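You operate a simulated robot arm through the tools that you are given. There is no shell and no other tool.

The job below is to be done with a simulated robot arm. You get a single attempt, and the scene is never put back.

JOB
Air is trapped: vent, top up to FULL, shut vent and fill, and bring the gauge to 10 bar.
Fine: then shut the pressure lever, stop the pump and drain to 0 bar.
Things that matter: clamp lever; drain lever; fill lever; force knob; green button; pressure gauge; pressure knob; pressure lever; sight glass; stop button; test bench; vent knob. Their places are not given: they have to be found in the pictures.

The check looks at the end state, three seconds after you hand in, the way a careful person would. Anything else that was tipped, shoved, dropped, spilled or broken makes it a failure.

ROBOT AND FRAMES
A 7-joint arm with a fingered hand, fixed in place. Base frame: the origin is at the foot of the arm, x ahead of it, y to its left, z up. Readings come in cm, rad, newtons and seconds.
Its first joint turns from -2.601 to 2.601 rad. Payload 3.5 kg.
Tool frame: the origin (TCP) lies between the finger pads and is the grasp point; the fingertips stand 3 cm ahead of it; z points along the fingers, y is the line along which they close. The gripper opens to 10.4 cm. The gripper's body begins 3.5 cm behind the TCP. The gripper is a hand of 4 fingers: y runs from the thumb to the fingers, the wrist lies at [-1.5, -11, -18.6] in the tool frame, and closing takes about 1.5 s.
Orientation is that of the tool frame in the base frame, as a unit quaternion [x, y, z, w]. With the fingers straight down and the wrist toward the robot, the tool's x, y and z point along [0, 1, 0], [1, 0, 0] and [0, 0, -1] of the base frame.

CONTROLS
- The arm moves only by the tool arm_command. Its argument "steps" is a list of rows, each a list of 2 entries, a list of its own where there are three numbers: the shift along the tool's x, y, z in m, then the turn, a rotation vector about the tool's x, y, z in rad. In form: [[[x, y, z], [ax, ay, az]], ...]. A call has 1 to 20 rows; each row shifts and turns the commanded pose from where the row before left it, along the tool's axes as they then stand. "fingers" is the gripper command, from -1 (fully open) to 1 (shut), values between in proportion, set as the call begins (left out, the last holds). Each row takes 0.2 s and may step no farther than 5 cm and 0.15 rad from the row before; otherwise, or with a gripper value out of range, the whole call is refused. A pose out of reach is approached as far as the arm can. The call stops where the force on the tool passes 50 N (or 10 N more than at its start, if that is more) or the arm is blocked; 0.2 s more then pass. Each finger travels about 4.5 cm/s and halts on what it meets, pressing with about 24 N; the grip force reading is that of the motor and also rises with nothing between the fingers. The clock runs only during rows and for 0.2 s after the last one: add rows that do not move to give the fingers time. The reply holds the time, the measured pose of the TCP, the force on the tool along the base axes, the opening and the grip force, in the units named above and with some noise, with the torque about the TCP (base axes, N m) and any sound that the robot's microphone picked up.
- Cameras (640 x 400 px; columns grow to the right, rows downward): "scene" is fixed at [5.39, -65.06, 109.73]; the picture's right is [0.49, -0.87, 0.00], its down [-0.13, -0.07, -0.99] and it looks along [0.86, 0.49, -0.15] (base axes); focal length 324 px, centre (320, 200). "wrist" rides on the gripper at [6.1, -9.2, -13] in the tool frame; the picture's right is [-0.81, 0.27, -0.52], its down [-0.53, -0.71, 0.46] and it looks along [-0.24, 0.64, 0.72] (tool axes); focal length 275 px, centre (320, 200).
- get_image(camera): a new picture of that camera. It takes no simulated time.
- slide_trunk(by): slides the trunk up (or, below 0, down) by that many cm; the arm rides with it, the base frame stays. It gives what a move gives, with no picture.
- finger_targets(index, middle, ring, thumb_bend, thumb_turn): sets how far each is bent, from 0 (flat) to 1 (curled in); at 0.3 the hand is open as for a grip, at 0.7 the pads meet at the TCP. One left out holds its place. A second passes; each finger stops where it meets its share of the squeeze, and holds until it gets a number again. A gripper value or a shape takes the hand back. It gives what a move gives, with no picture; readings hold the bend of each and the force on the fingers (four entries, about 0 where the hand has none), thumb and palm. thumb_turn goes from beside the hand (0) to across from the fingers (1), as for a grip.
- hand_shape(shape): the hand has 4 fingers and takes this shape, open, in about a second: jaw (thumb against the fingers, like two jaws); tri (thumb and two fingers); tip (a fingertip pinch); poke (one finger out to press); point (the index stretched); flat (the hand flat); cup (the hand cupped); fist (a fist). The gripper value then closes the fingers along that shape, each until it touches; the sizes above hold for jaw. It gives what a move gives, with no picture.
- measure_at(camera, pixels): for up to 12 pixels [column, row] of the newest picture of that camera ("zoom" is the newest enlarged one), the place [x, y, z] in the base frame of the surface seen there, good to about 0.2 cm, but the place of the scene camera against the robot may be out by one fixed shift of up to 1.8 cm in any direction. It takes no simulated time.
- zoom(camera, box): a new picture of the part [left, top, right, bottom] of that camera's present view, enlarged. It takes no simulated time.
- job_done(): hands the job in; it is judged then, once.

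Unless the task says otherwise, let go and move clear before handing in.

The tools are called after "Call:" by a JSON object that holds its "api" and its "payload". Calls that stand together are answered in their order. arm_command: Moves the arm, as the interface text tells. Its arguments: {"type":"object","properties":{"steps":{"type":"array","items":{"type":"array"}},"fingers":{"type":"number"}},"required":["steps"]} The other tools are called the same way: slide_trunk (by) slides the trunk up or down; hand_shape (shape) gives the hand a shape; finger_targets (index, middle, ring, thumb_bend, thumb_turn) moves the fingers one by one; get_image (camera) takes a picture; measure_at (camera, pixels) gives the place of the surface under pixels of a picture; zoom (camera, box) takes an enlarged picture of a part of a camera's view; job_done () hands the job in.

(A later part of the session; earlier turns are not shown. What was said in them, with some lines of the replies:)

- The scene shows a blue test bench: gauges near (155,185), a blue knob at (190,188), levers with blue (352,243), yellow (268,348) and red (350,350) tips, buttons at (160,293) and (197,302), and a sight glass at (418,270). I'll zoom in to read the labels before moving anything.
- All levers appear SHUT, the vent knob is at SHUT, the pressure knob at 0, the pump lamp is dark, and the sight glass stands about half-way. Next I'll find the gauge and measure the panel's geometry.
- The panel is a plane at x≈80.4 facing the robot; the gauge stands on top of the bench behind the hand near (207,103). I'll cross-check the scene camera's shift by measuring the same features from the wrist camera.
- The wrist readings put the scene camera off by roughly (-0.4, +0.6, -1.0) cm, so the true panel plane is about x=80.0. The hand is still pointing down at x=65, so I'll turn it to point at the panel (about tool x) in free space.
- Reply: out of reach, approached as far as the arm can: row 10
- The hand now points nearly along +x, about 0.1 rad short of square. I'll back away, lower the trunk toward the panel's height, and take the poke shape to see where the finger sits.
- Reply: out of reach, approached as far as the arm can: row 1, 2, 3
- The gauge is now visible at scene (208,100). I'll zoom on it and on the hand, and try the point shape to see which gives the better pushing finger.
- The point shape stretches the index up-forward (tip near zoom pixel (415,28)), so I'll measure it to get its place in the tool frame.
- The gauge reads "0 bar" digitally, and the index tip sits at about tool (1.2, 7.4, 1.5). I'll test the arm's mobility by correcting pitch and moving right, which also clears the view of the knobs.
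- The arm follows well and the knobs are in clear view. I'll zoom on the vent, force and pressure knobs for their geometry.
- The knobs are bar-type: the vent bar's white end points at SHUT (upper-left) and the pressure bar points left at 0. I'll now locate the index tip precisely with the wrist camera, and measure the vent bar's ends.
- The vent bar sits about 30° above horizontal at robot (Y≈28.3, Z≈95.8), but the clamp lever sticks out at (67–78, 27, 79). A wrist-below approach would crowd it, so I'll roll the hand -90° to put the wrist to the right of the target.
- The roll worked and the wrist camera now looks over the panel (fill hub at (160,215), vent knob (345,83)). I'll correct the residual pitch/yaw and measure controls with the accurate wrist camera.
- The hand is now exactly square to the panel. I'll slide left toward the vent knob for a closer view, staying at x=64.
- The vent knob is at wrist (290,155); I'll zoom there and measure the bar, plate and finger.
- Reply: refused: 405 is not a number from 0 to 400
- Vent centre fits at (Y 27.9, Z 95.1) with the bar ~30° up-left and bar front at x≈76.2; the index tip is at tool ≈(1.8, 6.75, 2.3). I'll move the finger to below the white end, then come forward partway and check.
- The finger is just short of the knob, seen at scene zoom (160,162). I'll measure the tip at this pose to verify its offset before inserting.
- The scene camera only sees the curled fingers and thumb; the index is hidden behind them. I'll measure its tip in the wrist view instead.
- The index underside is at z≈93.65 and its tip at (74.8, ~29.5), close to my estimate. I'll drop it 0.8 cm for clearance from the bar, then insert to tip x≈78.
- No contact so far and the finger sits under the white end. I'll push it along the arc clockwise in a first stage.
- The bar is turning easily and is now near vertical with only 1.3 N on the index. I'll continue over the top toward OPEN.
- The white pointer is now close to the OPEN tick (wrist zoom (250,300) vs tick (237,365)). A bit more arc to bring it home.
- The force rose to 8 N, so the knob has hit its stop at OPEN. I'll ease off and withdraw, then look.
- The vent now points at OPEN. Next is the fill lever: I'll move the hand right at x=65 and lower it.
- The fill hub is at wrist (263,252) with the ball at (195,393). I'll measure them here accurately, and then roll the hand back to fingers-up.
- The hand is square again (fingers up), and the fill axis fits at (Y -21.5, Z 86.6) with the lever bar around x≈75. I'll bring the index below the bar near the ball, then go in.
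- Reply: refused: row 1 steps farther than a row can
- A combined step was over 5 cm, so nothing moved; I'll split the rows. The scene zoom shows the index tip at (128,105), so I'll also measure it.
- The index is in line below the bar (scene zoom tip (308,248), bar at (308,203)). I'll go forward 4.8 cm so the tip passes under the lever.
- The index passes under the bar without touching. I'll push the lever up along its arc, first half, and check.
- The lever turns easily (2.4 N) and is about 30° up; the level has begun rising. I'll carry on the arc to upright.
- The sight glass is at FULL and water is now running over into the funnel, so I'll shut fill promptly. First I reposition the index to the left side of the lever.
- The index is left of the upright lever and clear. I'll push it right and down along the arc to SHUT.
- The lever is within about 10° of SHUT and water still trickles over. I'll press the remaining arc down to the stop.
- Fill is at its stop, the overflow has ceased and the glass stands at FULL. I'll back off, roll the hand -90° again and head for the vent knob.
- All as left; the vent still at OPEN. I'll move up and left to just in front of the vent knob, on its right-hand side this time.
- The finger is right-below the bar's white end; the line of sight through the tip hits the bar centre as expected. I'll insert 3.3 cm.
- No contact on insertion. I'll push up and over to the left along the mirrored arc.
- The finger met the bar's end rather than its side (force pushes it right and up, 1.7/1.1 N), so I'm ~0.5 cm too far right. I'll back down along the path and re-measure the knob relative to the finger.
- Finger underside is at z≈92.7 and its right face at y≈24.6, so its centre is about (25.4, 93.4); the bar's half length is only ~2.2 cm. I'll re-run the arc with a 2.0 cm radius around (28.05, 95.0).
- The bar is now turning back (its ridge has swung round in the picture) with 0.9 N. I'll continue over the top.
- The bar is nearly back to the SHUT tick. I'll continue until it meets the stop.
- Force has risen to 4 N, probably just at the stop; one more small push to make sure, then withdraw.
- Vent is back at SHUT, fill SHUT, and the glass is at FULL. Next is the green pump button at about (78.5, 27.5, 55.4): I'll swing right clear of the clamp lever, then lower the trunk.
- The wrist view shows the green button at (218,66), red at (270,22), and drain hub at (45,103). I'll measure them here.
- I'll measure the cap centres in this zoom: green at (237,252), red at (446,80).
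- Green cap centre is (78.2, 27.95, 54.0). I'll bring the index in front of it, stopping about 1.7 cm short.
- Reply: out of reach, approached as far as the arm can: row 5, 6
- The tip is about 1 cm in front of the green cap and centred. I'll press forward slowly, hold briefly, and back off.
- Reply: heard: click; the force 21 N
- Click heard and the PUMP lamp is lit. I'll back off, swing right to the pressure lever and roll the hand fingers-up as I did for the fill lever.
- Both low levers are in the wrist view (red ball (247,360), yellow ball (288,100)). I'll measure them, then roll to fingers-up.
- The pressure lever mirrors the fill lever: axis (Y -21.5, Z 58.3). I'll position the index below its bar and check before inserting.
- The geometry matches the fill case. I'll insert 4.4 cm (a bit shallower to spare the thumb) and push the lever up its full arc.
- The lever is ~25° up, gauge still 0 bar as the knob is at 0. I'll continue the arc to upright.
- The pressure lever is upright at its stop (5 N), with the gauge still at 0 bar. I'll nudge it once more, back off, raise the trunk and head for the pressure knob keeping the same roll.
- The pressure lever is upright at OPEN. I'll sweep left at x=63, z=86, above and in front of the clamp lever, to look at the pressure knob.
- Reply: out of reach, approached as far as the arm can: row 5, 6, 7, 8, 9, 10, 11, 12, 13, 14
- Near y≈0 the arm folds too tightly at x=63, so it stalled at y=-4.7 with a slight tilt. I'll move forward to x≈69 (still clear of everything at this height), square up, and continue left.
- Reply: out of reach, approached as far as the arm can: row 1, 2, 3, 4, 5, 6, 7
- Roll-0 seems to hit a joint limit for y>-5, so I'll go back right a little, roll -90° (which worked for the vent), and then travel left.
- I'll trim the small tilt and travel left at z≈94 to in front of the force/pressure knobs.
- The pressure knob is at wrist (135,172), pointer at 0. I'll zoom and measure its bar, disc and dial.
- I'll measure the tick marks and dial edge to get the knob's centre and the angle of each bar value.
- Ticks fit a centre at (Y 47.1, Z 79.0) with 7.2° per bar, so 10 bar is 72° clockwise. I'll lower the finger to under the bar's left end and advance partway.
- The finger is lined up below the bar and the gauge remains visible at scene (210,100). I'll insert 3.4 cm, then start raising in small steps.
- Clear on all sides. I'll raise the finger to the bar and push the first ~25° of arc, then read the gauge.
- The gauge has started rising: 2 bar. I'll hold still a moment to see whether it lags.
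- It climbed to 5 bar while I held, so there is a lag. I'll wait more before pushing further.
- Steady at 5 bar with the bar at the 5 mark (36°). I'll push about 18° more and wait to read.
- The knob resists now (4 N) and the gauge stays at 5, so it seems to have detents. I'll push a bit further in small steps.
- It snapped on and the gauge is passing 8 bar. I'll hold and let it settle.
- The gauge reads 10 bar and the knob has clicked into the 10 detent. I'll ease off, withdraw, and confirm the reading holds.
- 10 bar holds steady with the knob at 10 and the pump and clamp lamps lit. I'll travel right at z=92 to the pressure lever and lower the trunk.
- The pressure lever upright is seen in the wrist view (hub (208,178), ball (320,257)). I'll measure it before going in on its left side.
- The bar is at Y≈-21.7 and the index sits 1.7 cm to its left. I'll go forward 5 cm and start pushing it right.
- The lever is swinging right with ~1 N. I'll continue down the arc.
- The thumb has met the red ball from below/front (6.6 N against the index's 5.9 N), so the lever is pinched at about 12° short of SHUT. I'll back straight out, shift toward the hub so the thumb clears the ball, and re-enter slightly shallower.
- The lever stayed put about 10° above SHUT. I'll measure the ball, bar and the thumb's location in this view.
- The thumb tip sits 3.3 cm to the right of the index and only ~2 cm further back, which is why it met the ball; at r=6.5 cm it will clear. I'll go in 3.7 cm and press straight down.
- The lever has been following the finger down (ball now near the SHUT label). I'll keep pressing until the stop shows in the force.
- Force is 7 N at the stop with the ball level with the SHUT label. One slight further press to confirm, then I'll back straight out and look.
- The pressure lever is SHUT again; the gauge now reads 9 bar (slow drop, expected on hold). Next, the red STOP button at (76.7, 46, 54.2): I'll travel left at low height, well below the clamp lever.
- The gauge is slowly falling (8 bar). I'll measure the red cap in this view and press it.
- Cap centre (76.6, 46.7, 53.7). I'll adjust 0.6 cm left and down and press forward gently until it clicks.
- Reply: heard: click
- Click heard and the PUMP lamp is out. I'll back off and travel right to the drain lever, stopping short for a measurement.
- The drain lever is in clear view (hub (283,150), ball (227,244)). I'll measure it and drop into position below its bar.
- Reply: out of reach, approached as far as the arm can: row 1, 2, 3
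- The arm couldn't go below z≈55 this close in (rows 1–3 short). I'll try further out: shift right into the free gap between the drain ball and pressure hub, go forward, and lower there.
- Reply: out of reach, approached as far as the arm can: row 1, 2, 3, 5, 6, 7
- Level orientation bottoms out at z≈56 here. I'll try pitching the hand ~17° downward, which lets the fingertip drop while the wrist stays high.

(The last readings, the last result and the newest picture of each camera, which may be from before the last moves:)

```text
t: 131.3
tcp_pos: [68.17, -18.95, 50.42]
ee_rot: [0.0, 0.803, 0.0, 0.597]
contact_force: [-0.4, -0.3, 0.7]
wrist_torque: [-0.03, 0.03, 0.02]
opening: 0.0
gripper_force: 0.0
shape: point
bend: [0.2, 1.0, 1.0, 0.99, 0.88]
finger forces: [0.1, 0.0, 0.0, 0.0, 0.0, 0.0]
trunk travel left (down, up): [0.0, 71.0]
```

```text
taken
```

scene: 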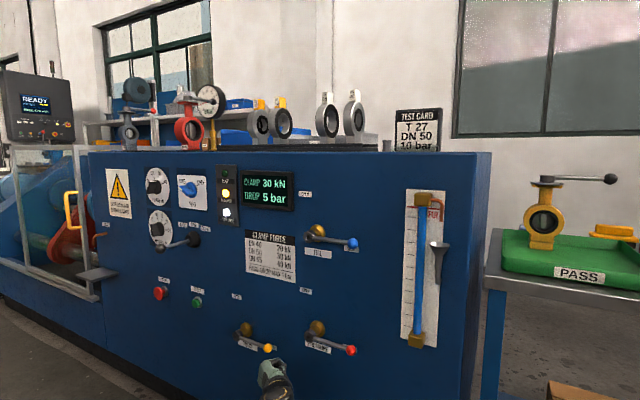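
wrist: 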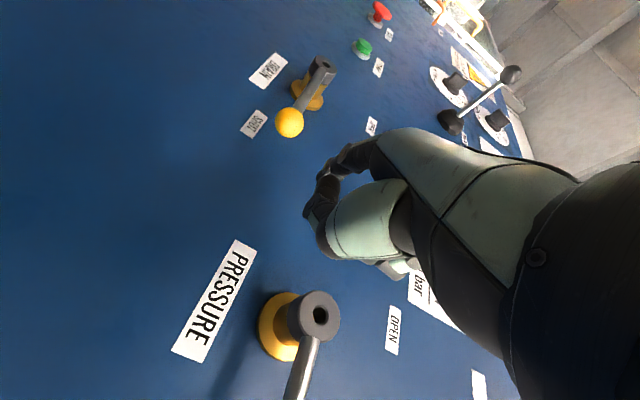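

Pitching works: z=50.4 reached. The HOLD DONE lamp is now lit with DROP 5 bar shown; I'll check the sight glass, vent/fill state and gauge before draining.

Call:
{"api": "zoom", "payload": {"camera": "scene", "box": [340, 175, 500, 355]}}

Call:
{"api": "zoom", "payload": {"camera": "scene", "box": [110, 155, 302, 275]}}

Call:
{"api": "zoom", "payload": {"camera": "scene", "box": [176, 75, 240, 115]}}

Call:
{"api": "zoom", "payload": {"camera": "scene", "box": [220, 290, 380, 390]}}

Call:
{"api": "get_image", "payload": {"camera": "wrist"}}

```text
2.22 times, centred on (420, 265) of scene
```

zoom: 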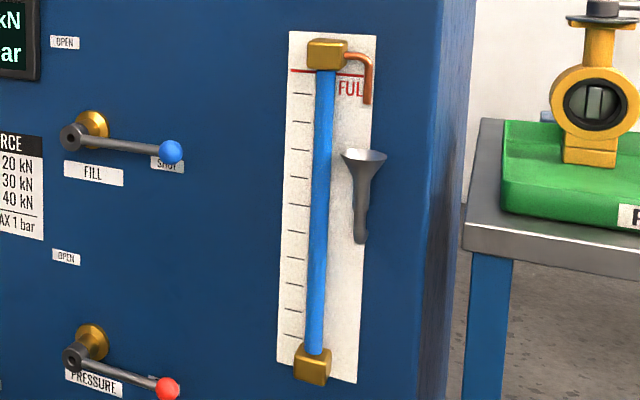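

```text
3.33 times, centred on (206, 215) of scene
```

zoom: 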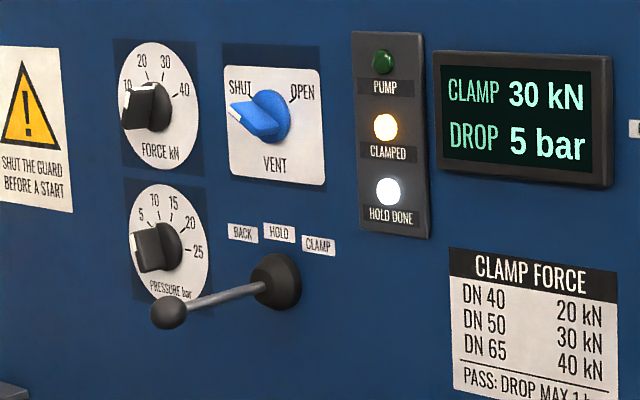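

```text
10.00 times, centred on (208, 95) of scene
```

zoom: 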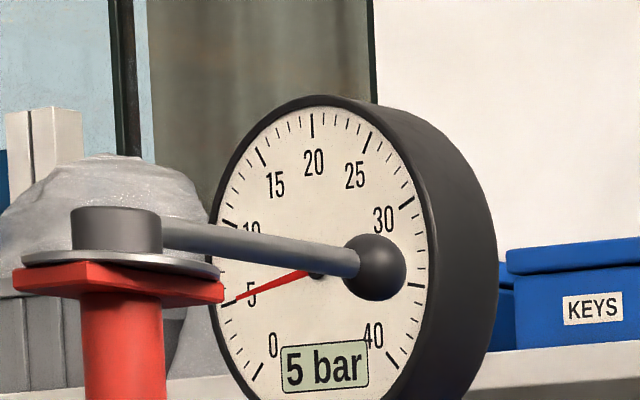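

```text
4.00 times, centred on (300, 340) of scene
```

zoom: 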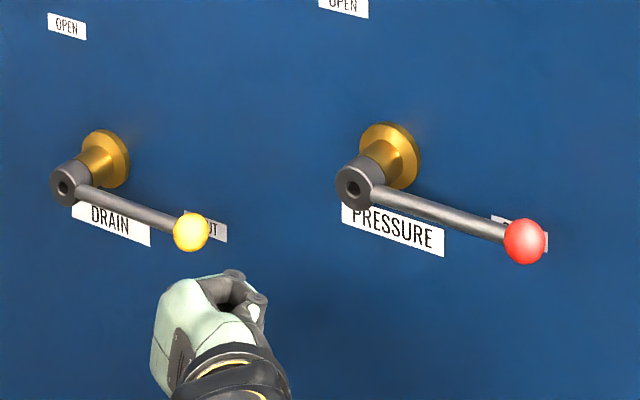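

```text
taken
```

wrist: 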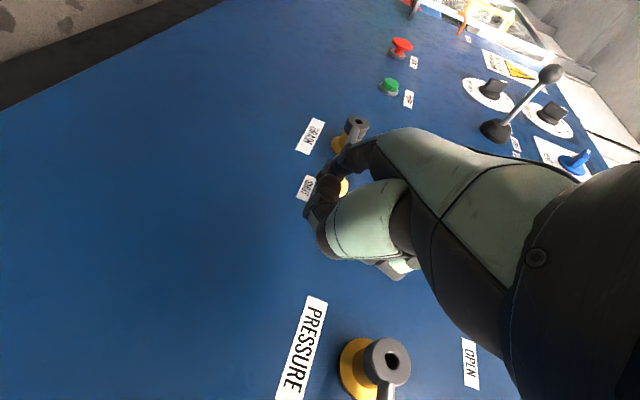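

The gauge holds at 5 bar with vent, fill, pressure all SHUT and the glass FULL, so I'll drain now. I'll move the pitched finger left under the drain bar, still short of the panel.

Call:
{"api": "arm_command", "payload": {"steps": [[[0.0035, 0.0353, 0.001], [0, 0, 0]], [[0.0035, 0.0353, 0.001], [0, 0, 0]], [[0.0045, 0.0354, 0.0013], [0, 0, 0]], [[-0.0075, 0, 0.025], [0, 0, 0]], [[0, 0, 0], [0, 0, 0]]]}}

Call:
{"api": "get_image", "payload": {"camera": "wrist"}}

Call:
{"api": "zoom", "payload": {"camera": "wrist", "box": [220, 90, 420, 230]}}

Call:
{"api": "zoom", "payload": {"camera": "scene", "box": [180, 300, 340, 400]}}

```text
t: 132.5
tcp_pos: [70.84, -8.22, 48.89]
ee_rot: [0.0, 0.803, 0.0, 0.597]
contact_force: [-0.3, 0.3, 0.3]
wrist_torque: [-0.01, -0.01, 0.01]
opening: 0.0
gripper_force: 0.1
shape: point
bend: [0.2, 1.0, 1.0, 0.99, 0.88]
finger forces: [0.0, 0.0, 0.0, 0.0, 0.1, 0.0]
trunk travel left (down, up): [0.0, 71.0]
```

```text
taken
```

wrist: 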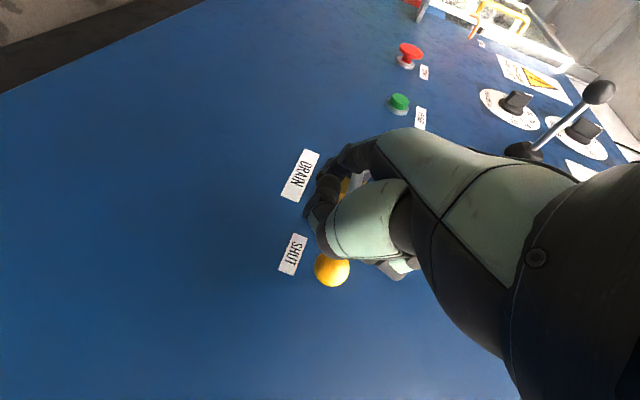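

```text
2.86 times, centred on (320, 160) of wrist
```

zoom: 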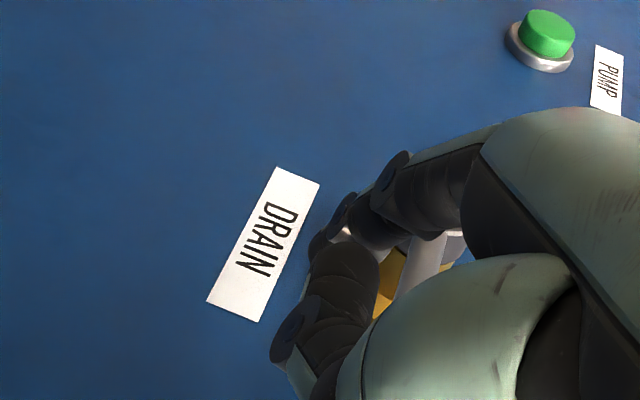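

```text
4.00 times, centred on (260, 350) of scene
```

zoom: 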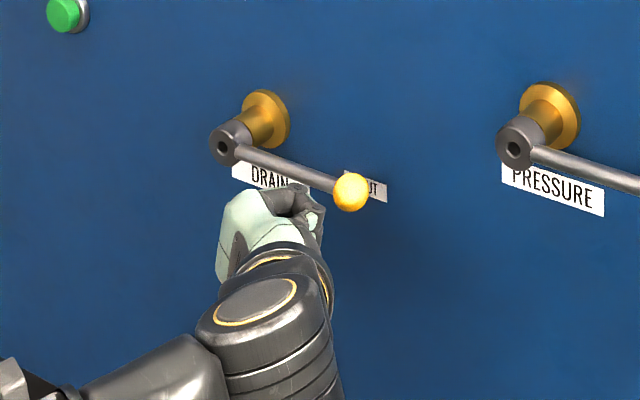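

The index is below and in front of the bar. I'll move forward 3.3 cm under it and start lifting gently.

Call:
{"api": "arm_command", "payload": {"steps": [[[-0.0047, 0, 0.0158], [0, 0, 0]], [[-0.0047, 0, 0.0158], [0, 0, 0]], [[0, 0, 0], [0, 0, 0]]]}}

Call:
{"api": "zoom", "payload": {"camera": "wrist", "box": [220, 90, 420, 230]}}

Call:
{"api": "zoom", "payload": {"camera": "scene", "box": [200, 300, 320, 375]}}

```text
t: 133.3
tcp_pos: [74.06, -8.27, 49.14]
ee_rot: [0.0, 0.803, 0.0, 0.596]
contact_force: [0.6, 0.7, 0.1]
wrist_torque: [0.01, 0.01, 0.01]
opening: 0.0
gripper_force: 0.1
shape: point
bend: [0.2, 1.0, 1.0, 0.99, 0.88]
finger forces: [0.0, 0.1, 0.0, 0.0, 0.1, 0.0]
trunk travel left (down, up): [0.0, 71.0]
```

```text
2.86 times, centred on (320, 160) of wrist
```

zoom: 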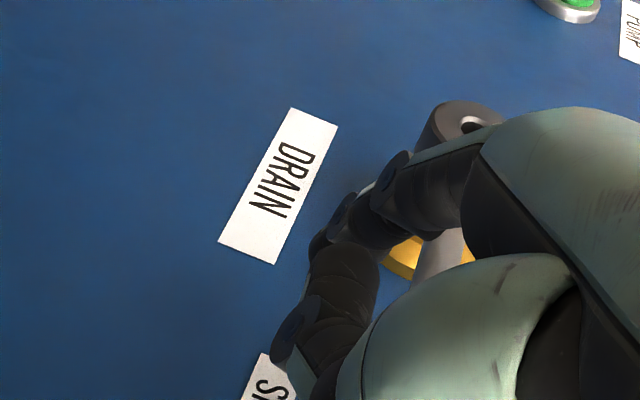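

```text
5.33 times, centred on (260, 338) of scene
```

zoom: 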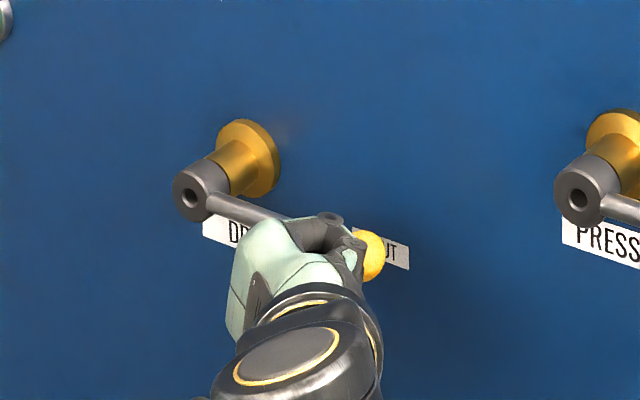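

No contact yet; I'll lift along the arc's first part and check forces.

Call:
{"api": "arm_command", "payload": {"steps": [[[-0.0072, 0, -0.0022], [0, 0, 0]], [[-0.0072, 0, -0.0022], [0, 0, 0]], [[-0.0106, -0.001, -0.0032], [0, 0, 0]], [[-0.0106, 0.001, -0.0032], [0, 0, 0]]]}}

Call:
{"api": "zoom", "payload": {"camera": "wrist", "box": [220, 90, 420, 230]}}

Call:
{"api": "zoom", "payload": {"camera": "scene", "box": [200, 290, 320, 365]}}

```text
t: 134.3
tcp_pos: [73.9, -8.14, 52.73]
ee_rot: [0.001, 0.803, 0.0, 0.596]
contact_force: [-0.4, -1.3, -3.4]
wrist_torque: [-0.25, 0.03, -0.05]
opening: 0.0
gripper_force: 0.0
shape: point
bend: [0.2, 1.0, 1.0, 0.99, 0.88]
finger forces: [3.0, 0.0, 0.0, 0.0, 0.1, 0.0]
trunk travel left (down, up): [0.0, 71.0]
```

```text
2.86 times, centred on (320, 160) of wrist
```

zoom: 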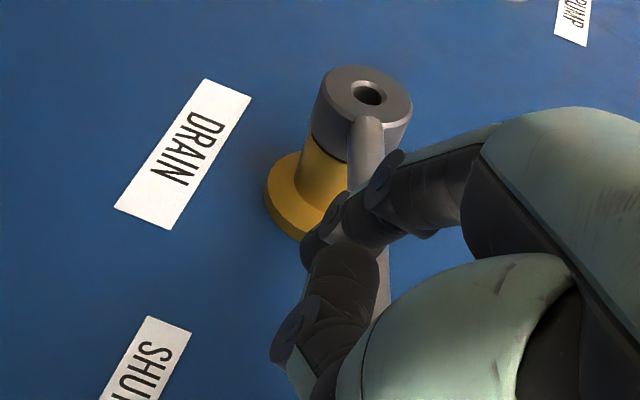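

```text
5.33 times, centred on (260, 328) of scene
```

zoom: 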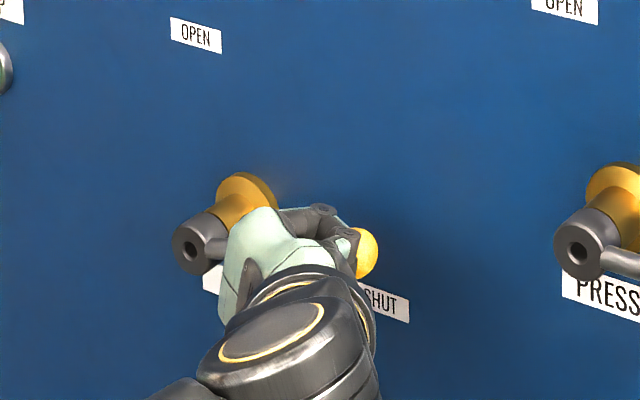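

The drain lever is coming up with ~3 N on the index only. I'll continue along the arc.

Call:
{"api": "arm_command", "payload": {"steps": [[[-0.0103, 0.0029, -0.0031], [0, 0, 0]], [[-0.0097, 0.0047, -0.0029], [0, 0, 0]], [[-0.0087, 0.0064, -0.0026], [0, 0, 0]], [[-0.0076, 0.0079, -0.0023], [0, 0, 0]]]}}

Call:
{"api": "zoom", "payload": {"camera": "wrist", "box": [220, 90, 420, 230]}}

Call:
{"api": "zoom", "payload": {"camera": "scene", "box": [200, 280, 320, 355]}}

Call:
{"api": "zoom", "payload": {"camera": "scene", "box": [176, 75, 240, 115]}}

```text
t: 135.3
tcp_pos: [73.97, -5.96, 56.51]
ee_rot: [-0.001, 0.803, 0.0, 0.596]
contact_force: [0.9, -2.3, -3.0]
wrist_torque: [-0.18, 0.05, -0.11]
opening: 9.63
gripper_force: 0.0
shape: point
bend: [0.21, 1.0, 1.0, 0.99, 0.88]
finger forces: [3.1, 0.0, 0.0, 0.1, 0.1, 0.0]
trunk travel left (down, up): [0.0, 71.0]
```

```text
2.86 times, centred on (320, 160) of wrist
```

zoom: 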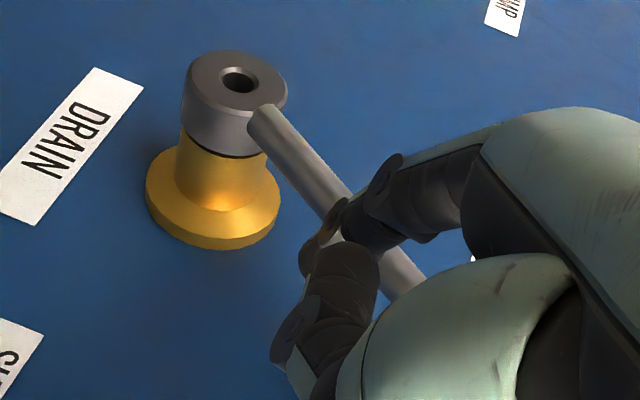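

```text
5.33 times, centred on (260, 318) of scene
```

zoom: 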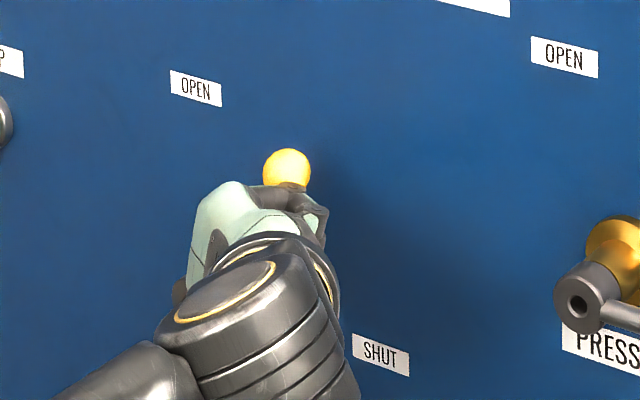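

```text
10.00 times, centred on (208, 95) of scene
```

zoom: 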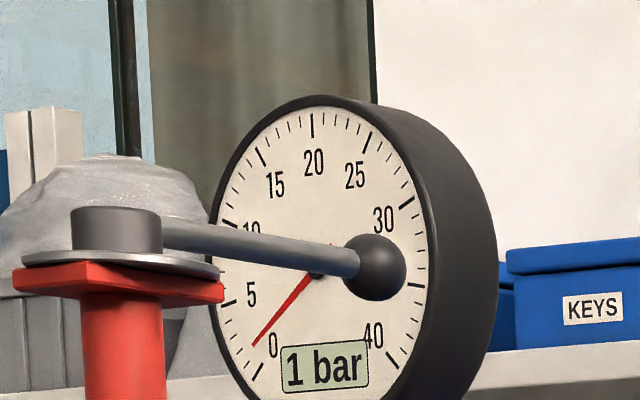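

The pressure is falling, already 1 bar. I'll finish opening the drain lever to its stop.

Call:
{"api": "arm_command", "payload": {"steps": [[[-0.0061, 0.0091, -0.0018], [0, 0, 0]], [[-0.0045, 0.0101, -0.0013], [0, 0, 0]], [[-0.0028, 0.0108, -0.0008], [0, 0, 0]], [[-0.0008, 0.0066, -0.0002], [0, 0, 0]]]}}

Call:
{"api": "zoom", "payload": {"camera": "wrist", "box": [220, 90, 420, 230]}}

Call:
{"api": "zoom", "payload": {"camera": "scene", "box": [200, 280, 320, 355]}}

Call:
{"api": "zoom", "payload": {"camera": "scene", "box": [176, 75, 240, 115]}}

```text
t: 136.3
tcp_pos: [73.98, -2.25, 58.23]
ee_rot: [0.001, 0.803, -0.002, 0.596]
contact_force: [0.4, -2.4, 0.1]
wrist_torque: [-0.02, 0.0, -0.03]
opening: 9.61
gripper_force: 0.1
shape: point
bend: [0.21, 1.0, 1.0, 0.99, 0.88]
finger forces: [1.9, 0.0, 0.0, 0.1, 0.0, 0.1]
trunk travel left (down, up): [0.0, 71.0]
```

```text
2.86 times, centred on (320, 160) of wrist
```

zoom: 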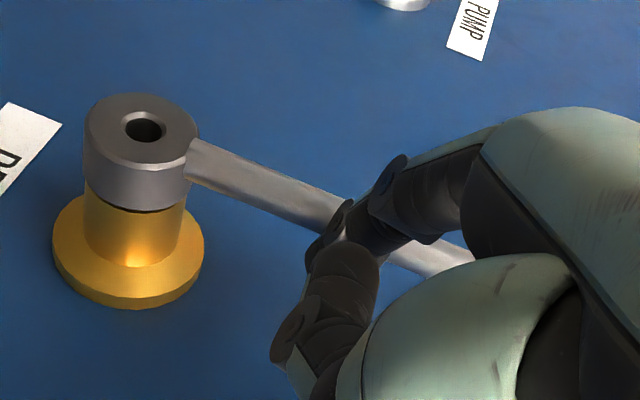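

```text
5.33 times, centred on (260, 318) of scene
```

zoom: 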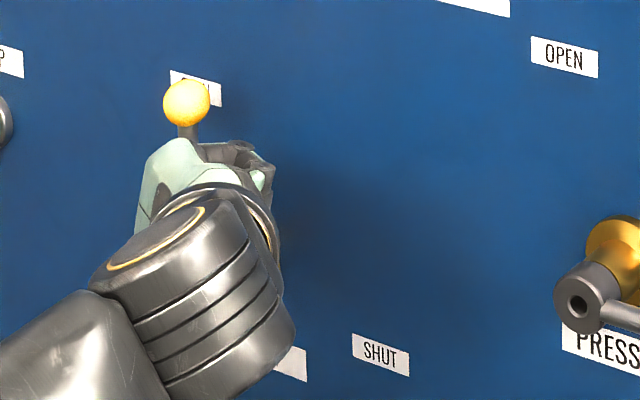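

```text
10.00 times, centred on (208, 95) of scene
```

zoom: 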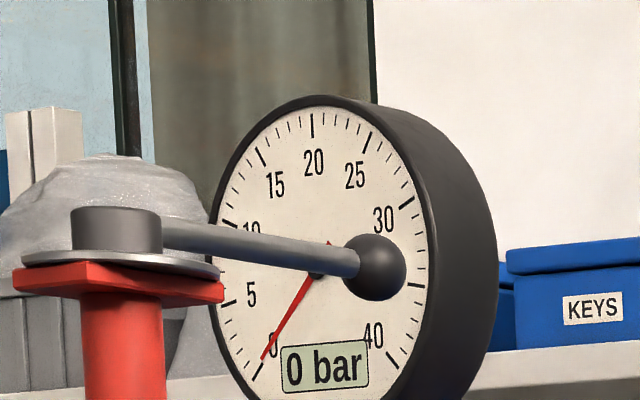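

The gauge is at 0 bar. I'll push the drain lever the last bit to its OPEN stop.

Call:
{"api": "arm_command", "payload": {"steps": [[[0, 0.006, 0], [0, 0, 0]], [[0, 0.005, 0], [0, 0, 0]], [[0, 0.004, 0], [0, 0, 0]]]}}

Call:
{"api": "zoom", "payload": {"camera": "scene", "box": [200, 280, 320, 355]}}

```text
t: 137.1
tcp_pos: [73.81, -0.99, 58.05]
ee_rot: [0.001, 0.803, -0.001, 0.596]
contact_force: [-5.5, -11.3, 0.7]
wrist_torque: [-0.16, 0.08, 0.22]
opening: 9.6
gripper_force: 0.0
shape: point
bend: [0.26, 1.0, 1.0, 0.99, 0.88]
finger forces: [11.9, 0.0, 0.1, 0.1, 0.0, 0.0]
trunk travel left (down, up): [0.0, 71.0]
```

```text
5.33 times, centred on (260, 318) of scene
```

zoom: 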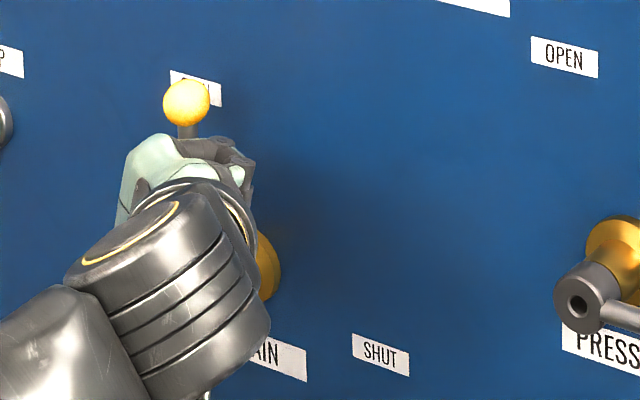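

The drain lever is at its OPEN stop (12 N) and the gauge at 0 bar. I'll ease right, withdraw, and level the hand away from the panel.

Call:
{"api": "arm_command", "payload": {"steps": [[[0, -0.012, 0], [0, 0, 0]], [[0, -0.008, 0], [0, 0, 0]], [[0.0086, 0, -0.0287], [0, 0, 0]], [[0.0086, 0, -0.0287], [0, 0, 0]], [[0.006, 0, -0.02], [0, 0, 0]], [[0, 0, 0], [0, 0, 0]]]}}

Call:
{"api": "get_image", "payload": {"camera": "scene"}}

Call:
{"api": "get_image", "payload": {"camera": "wrist"}}

```text
t: 138.5
tcp_pos: [66.14, -3.03, 58.34]
ee_rot: [0.0, 0.802, 0.0, 0.597]
contact_force: [-0.1, -0.9, -0.2]
wrist_torque: [-0.01, 0.01, 0.0]
opening: 9.59
gripper_force: 0.0
shape: point
bend: [0.2, 1.0, 1.0, 0.99, 0.88]
finger forces: [0.1, 0.0, 0.0, 0.0, 0.0, 0.1]
trunk travel left (down, up): [0.0, 71.0]
```

```text
taken
```

scene: 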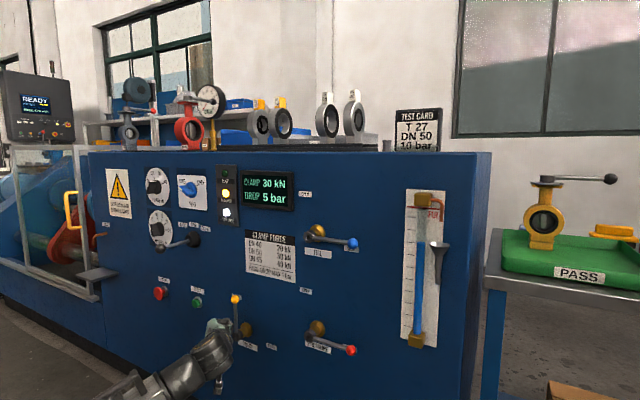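

```text
taken
```

wrist: 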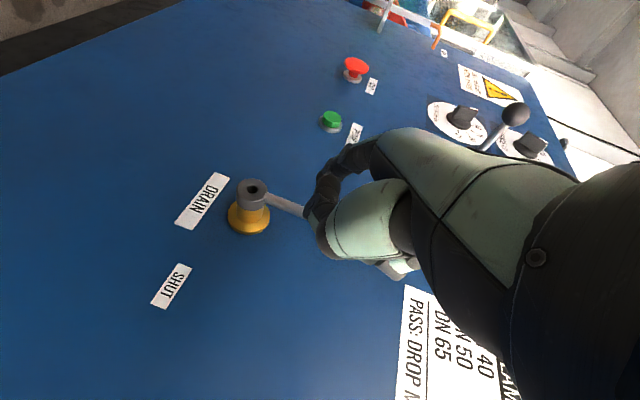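

The drain lever stands upright at OPEN and everything else looks right. I'll move the hand clear to the right and do a final check of all controls.

Call:
{"api": "arm_command", "payload": {"steps": [[[-0.01, -0.03, 0], [0, -0.1, 0]], [[-0.01, -0.03, 0], [0, -0.1, 0]], [[-0.01, -0.03, 0], [0, -0.09, 0]], [[0, -0.03, 0], [0, 0, 0]], [[0, -0.02, 0], [0, 0, 0]], [[0, 0, 0], [0, 0, 0]], [[0, 0, 0], [0, 0, 0]]]}}

Call:
{"api": "zoom", "payload": {"camera": "scene", "box": [176, 75, 240, 115]}}

Call:
{"api": "zoom", "payload": {"camera": "scene", "box": [90, 155, 302, 315]}}

Call:
{"api": "zoom", "payload": {"camera": "scene", "box": [210, 220, 450, 370]}}

Call:
{"api": "get_image", "payload": {"camera": "scene"}}

```text
t: 140.1
tcp_pos: [66.53, -16.8, 61.15]
ee_rot: [0.0, 0.708, 0.0, 0.706]
contact_force: [-0.8, 0.3, -0.2]
wrist_torque: [0.01, 0.05, -0.03]
opening: 9.61
gripper_force: 0.2
shape: point
bend: [0.2, 1.0, 1.0, 0.99, 0.88]
finger forces: [0.0, 0.1, 0.1, 0.0, 0.0, 0.0]
trunk travel left (down, up): [0.0, 71.0]
```

```text
10.00 times, centred on (208, 95) of scene
```

zoom: 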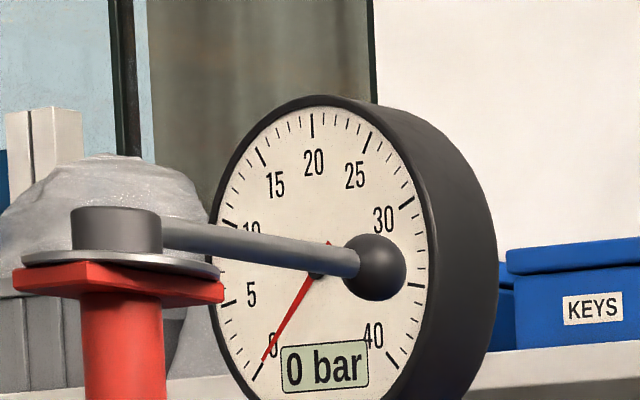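

```text
2.50 times, centred on (196, 235) of scene
```

zoom: 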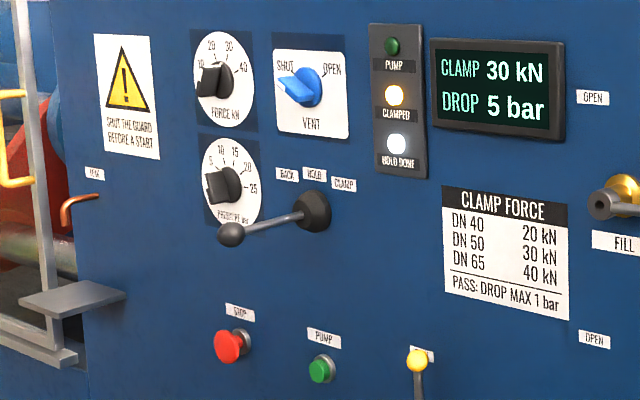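

```text
2.67 times, centred on (330, 295) of scene
```

zoom: 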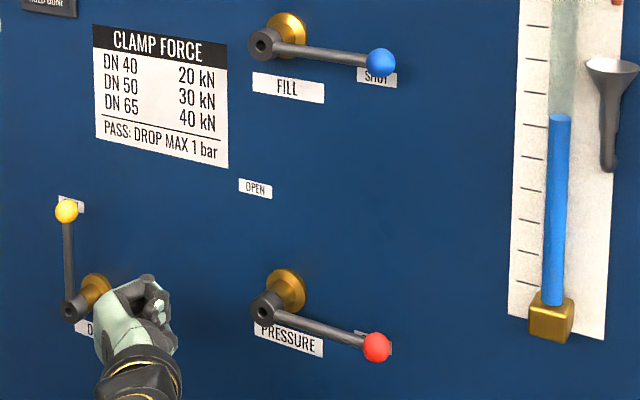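

```text
taken
```

scene: 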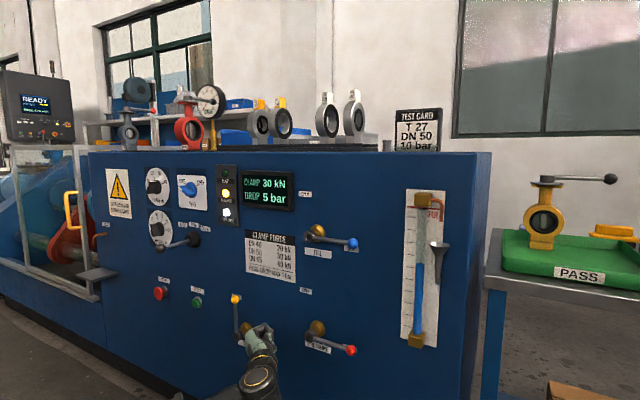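

All is as wanted: gauge 0 bar, pump lamp off, vent/fill/pressure SHUT, drain open (the glass is now draining down). I'll back the hand off a little more and take one last look before handing in.

Call:
{"api": "arm_command", "payload": {"steps": [[[-0.02, -0.03, -0.02], [0, 0, 0]], [[-0.02, -0.03, -0.02], [0, 0, 0]], [[0, 0, 0], [0, 0, 0]], [[0, 0, 0], [0, 0, 0]], [[0, 0, 0], [0, 0, 0]], [[0, 0, 0], [0, 0, 0]], [[0, 0, 0], [0, 0, 0]]]}}

Call:
{"api": "get_image", "payload": {"camera": "scene"}}

Call:
{"api": "zoom", "payload": {"camera": "scene", "box": [210, 200, 470, 370]}}

```text
t: 141.7
tcp_pos: [62.65, -22.81, 65.43]
ee_rot: [0.0, 0.708, 0.0, 0.707]
contact_force: [-0.3, 0.4, -0.2]
wrist_torque: [0.0, 0.0, -0.03]
opening: 9.62
gripper_force: 0.1
shape: point
bend: [0.2, 1.0, 1.0, 0.99, 0.88]
finger forces: [0.0, 0.0, 0.0, 0.0, 0.1, 0.0]
trunk travel left (down, up): [0.0, 71.0]
```

```text
taken
```

scene: 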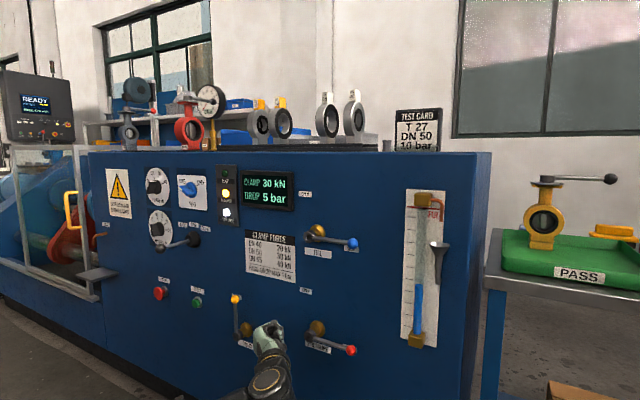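

```text
2.35 times, centred on (340, 285) of scene
```

zoom: 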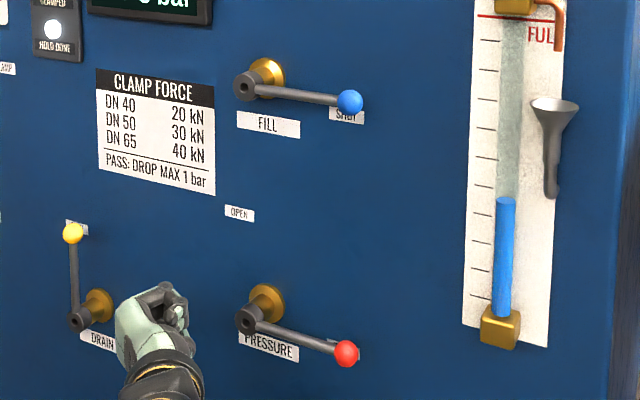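

The gauge is at 0 bar, the pump is off, vent, fill and pressure are SHUT, the drain is open, and the hand is clear with no contact forces. I'm handing the job in.

Call:
{"api": "job_done", "payload": {}}

```text
The job is handed in.
```

I carried out the whole sequence and handed the job in; no verdict has come back yet.

- **Vent and fill:** I opened the vent and filled until the sight glass reached FULL. A little water ran over into the funnel before I shut the fill lever, then the vent.
- **Pressure:** With the pump on and the pressure lever open, I set the pressure knob to its 10 mark. The gauge settled at 10 bar and held there until I shut the pressure lever.
- **Hold:** With the pressure lever shut, the gauge fell from 10 to 5 bar. HOLD DONE lit and the display showed DROP 5 bar; the bench plate allows 1 bar for a pass. I didn't find the cause: vent, fill and drain were at SHUT, and the glass stayed FULL.
- **Shutdown:** I stopped the pump (its lamp is off) and opened the drain. The gauge went to 0 bar and stayed there.

I left the drain open, so the sight glass is still emptying. The pressure knob is still at 10, and I did not touch the clamp lever or the force knob.
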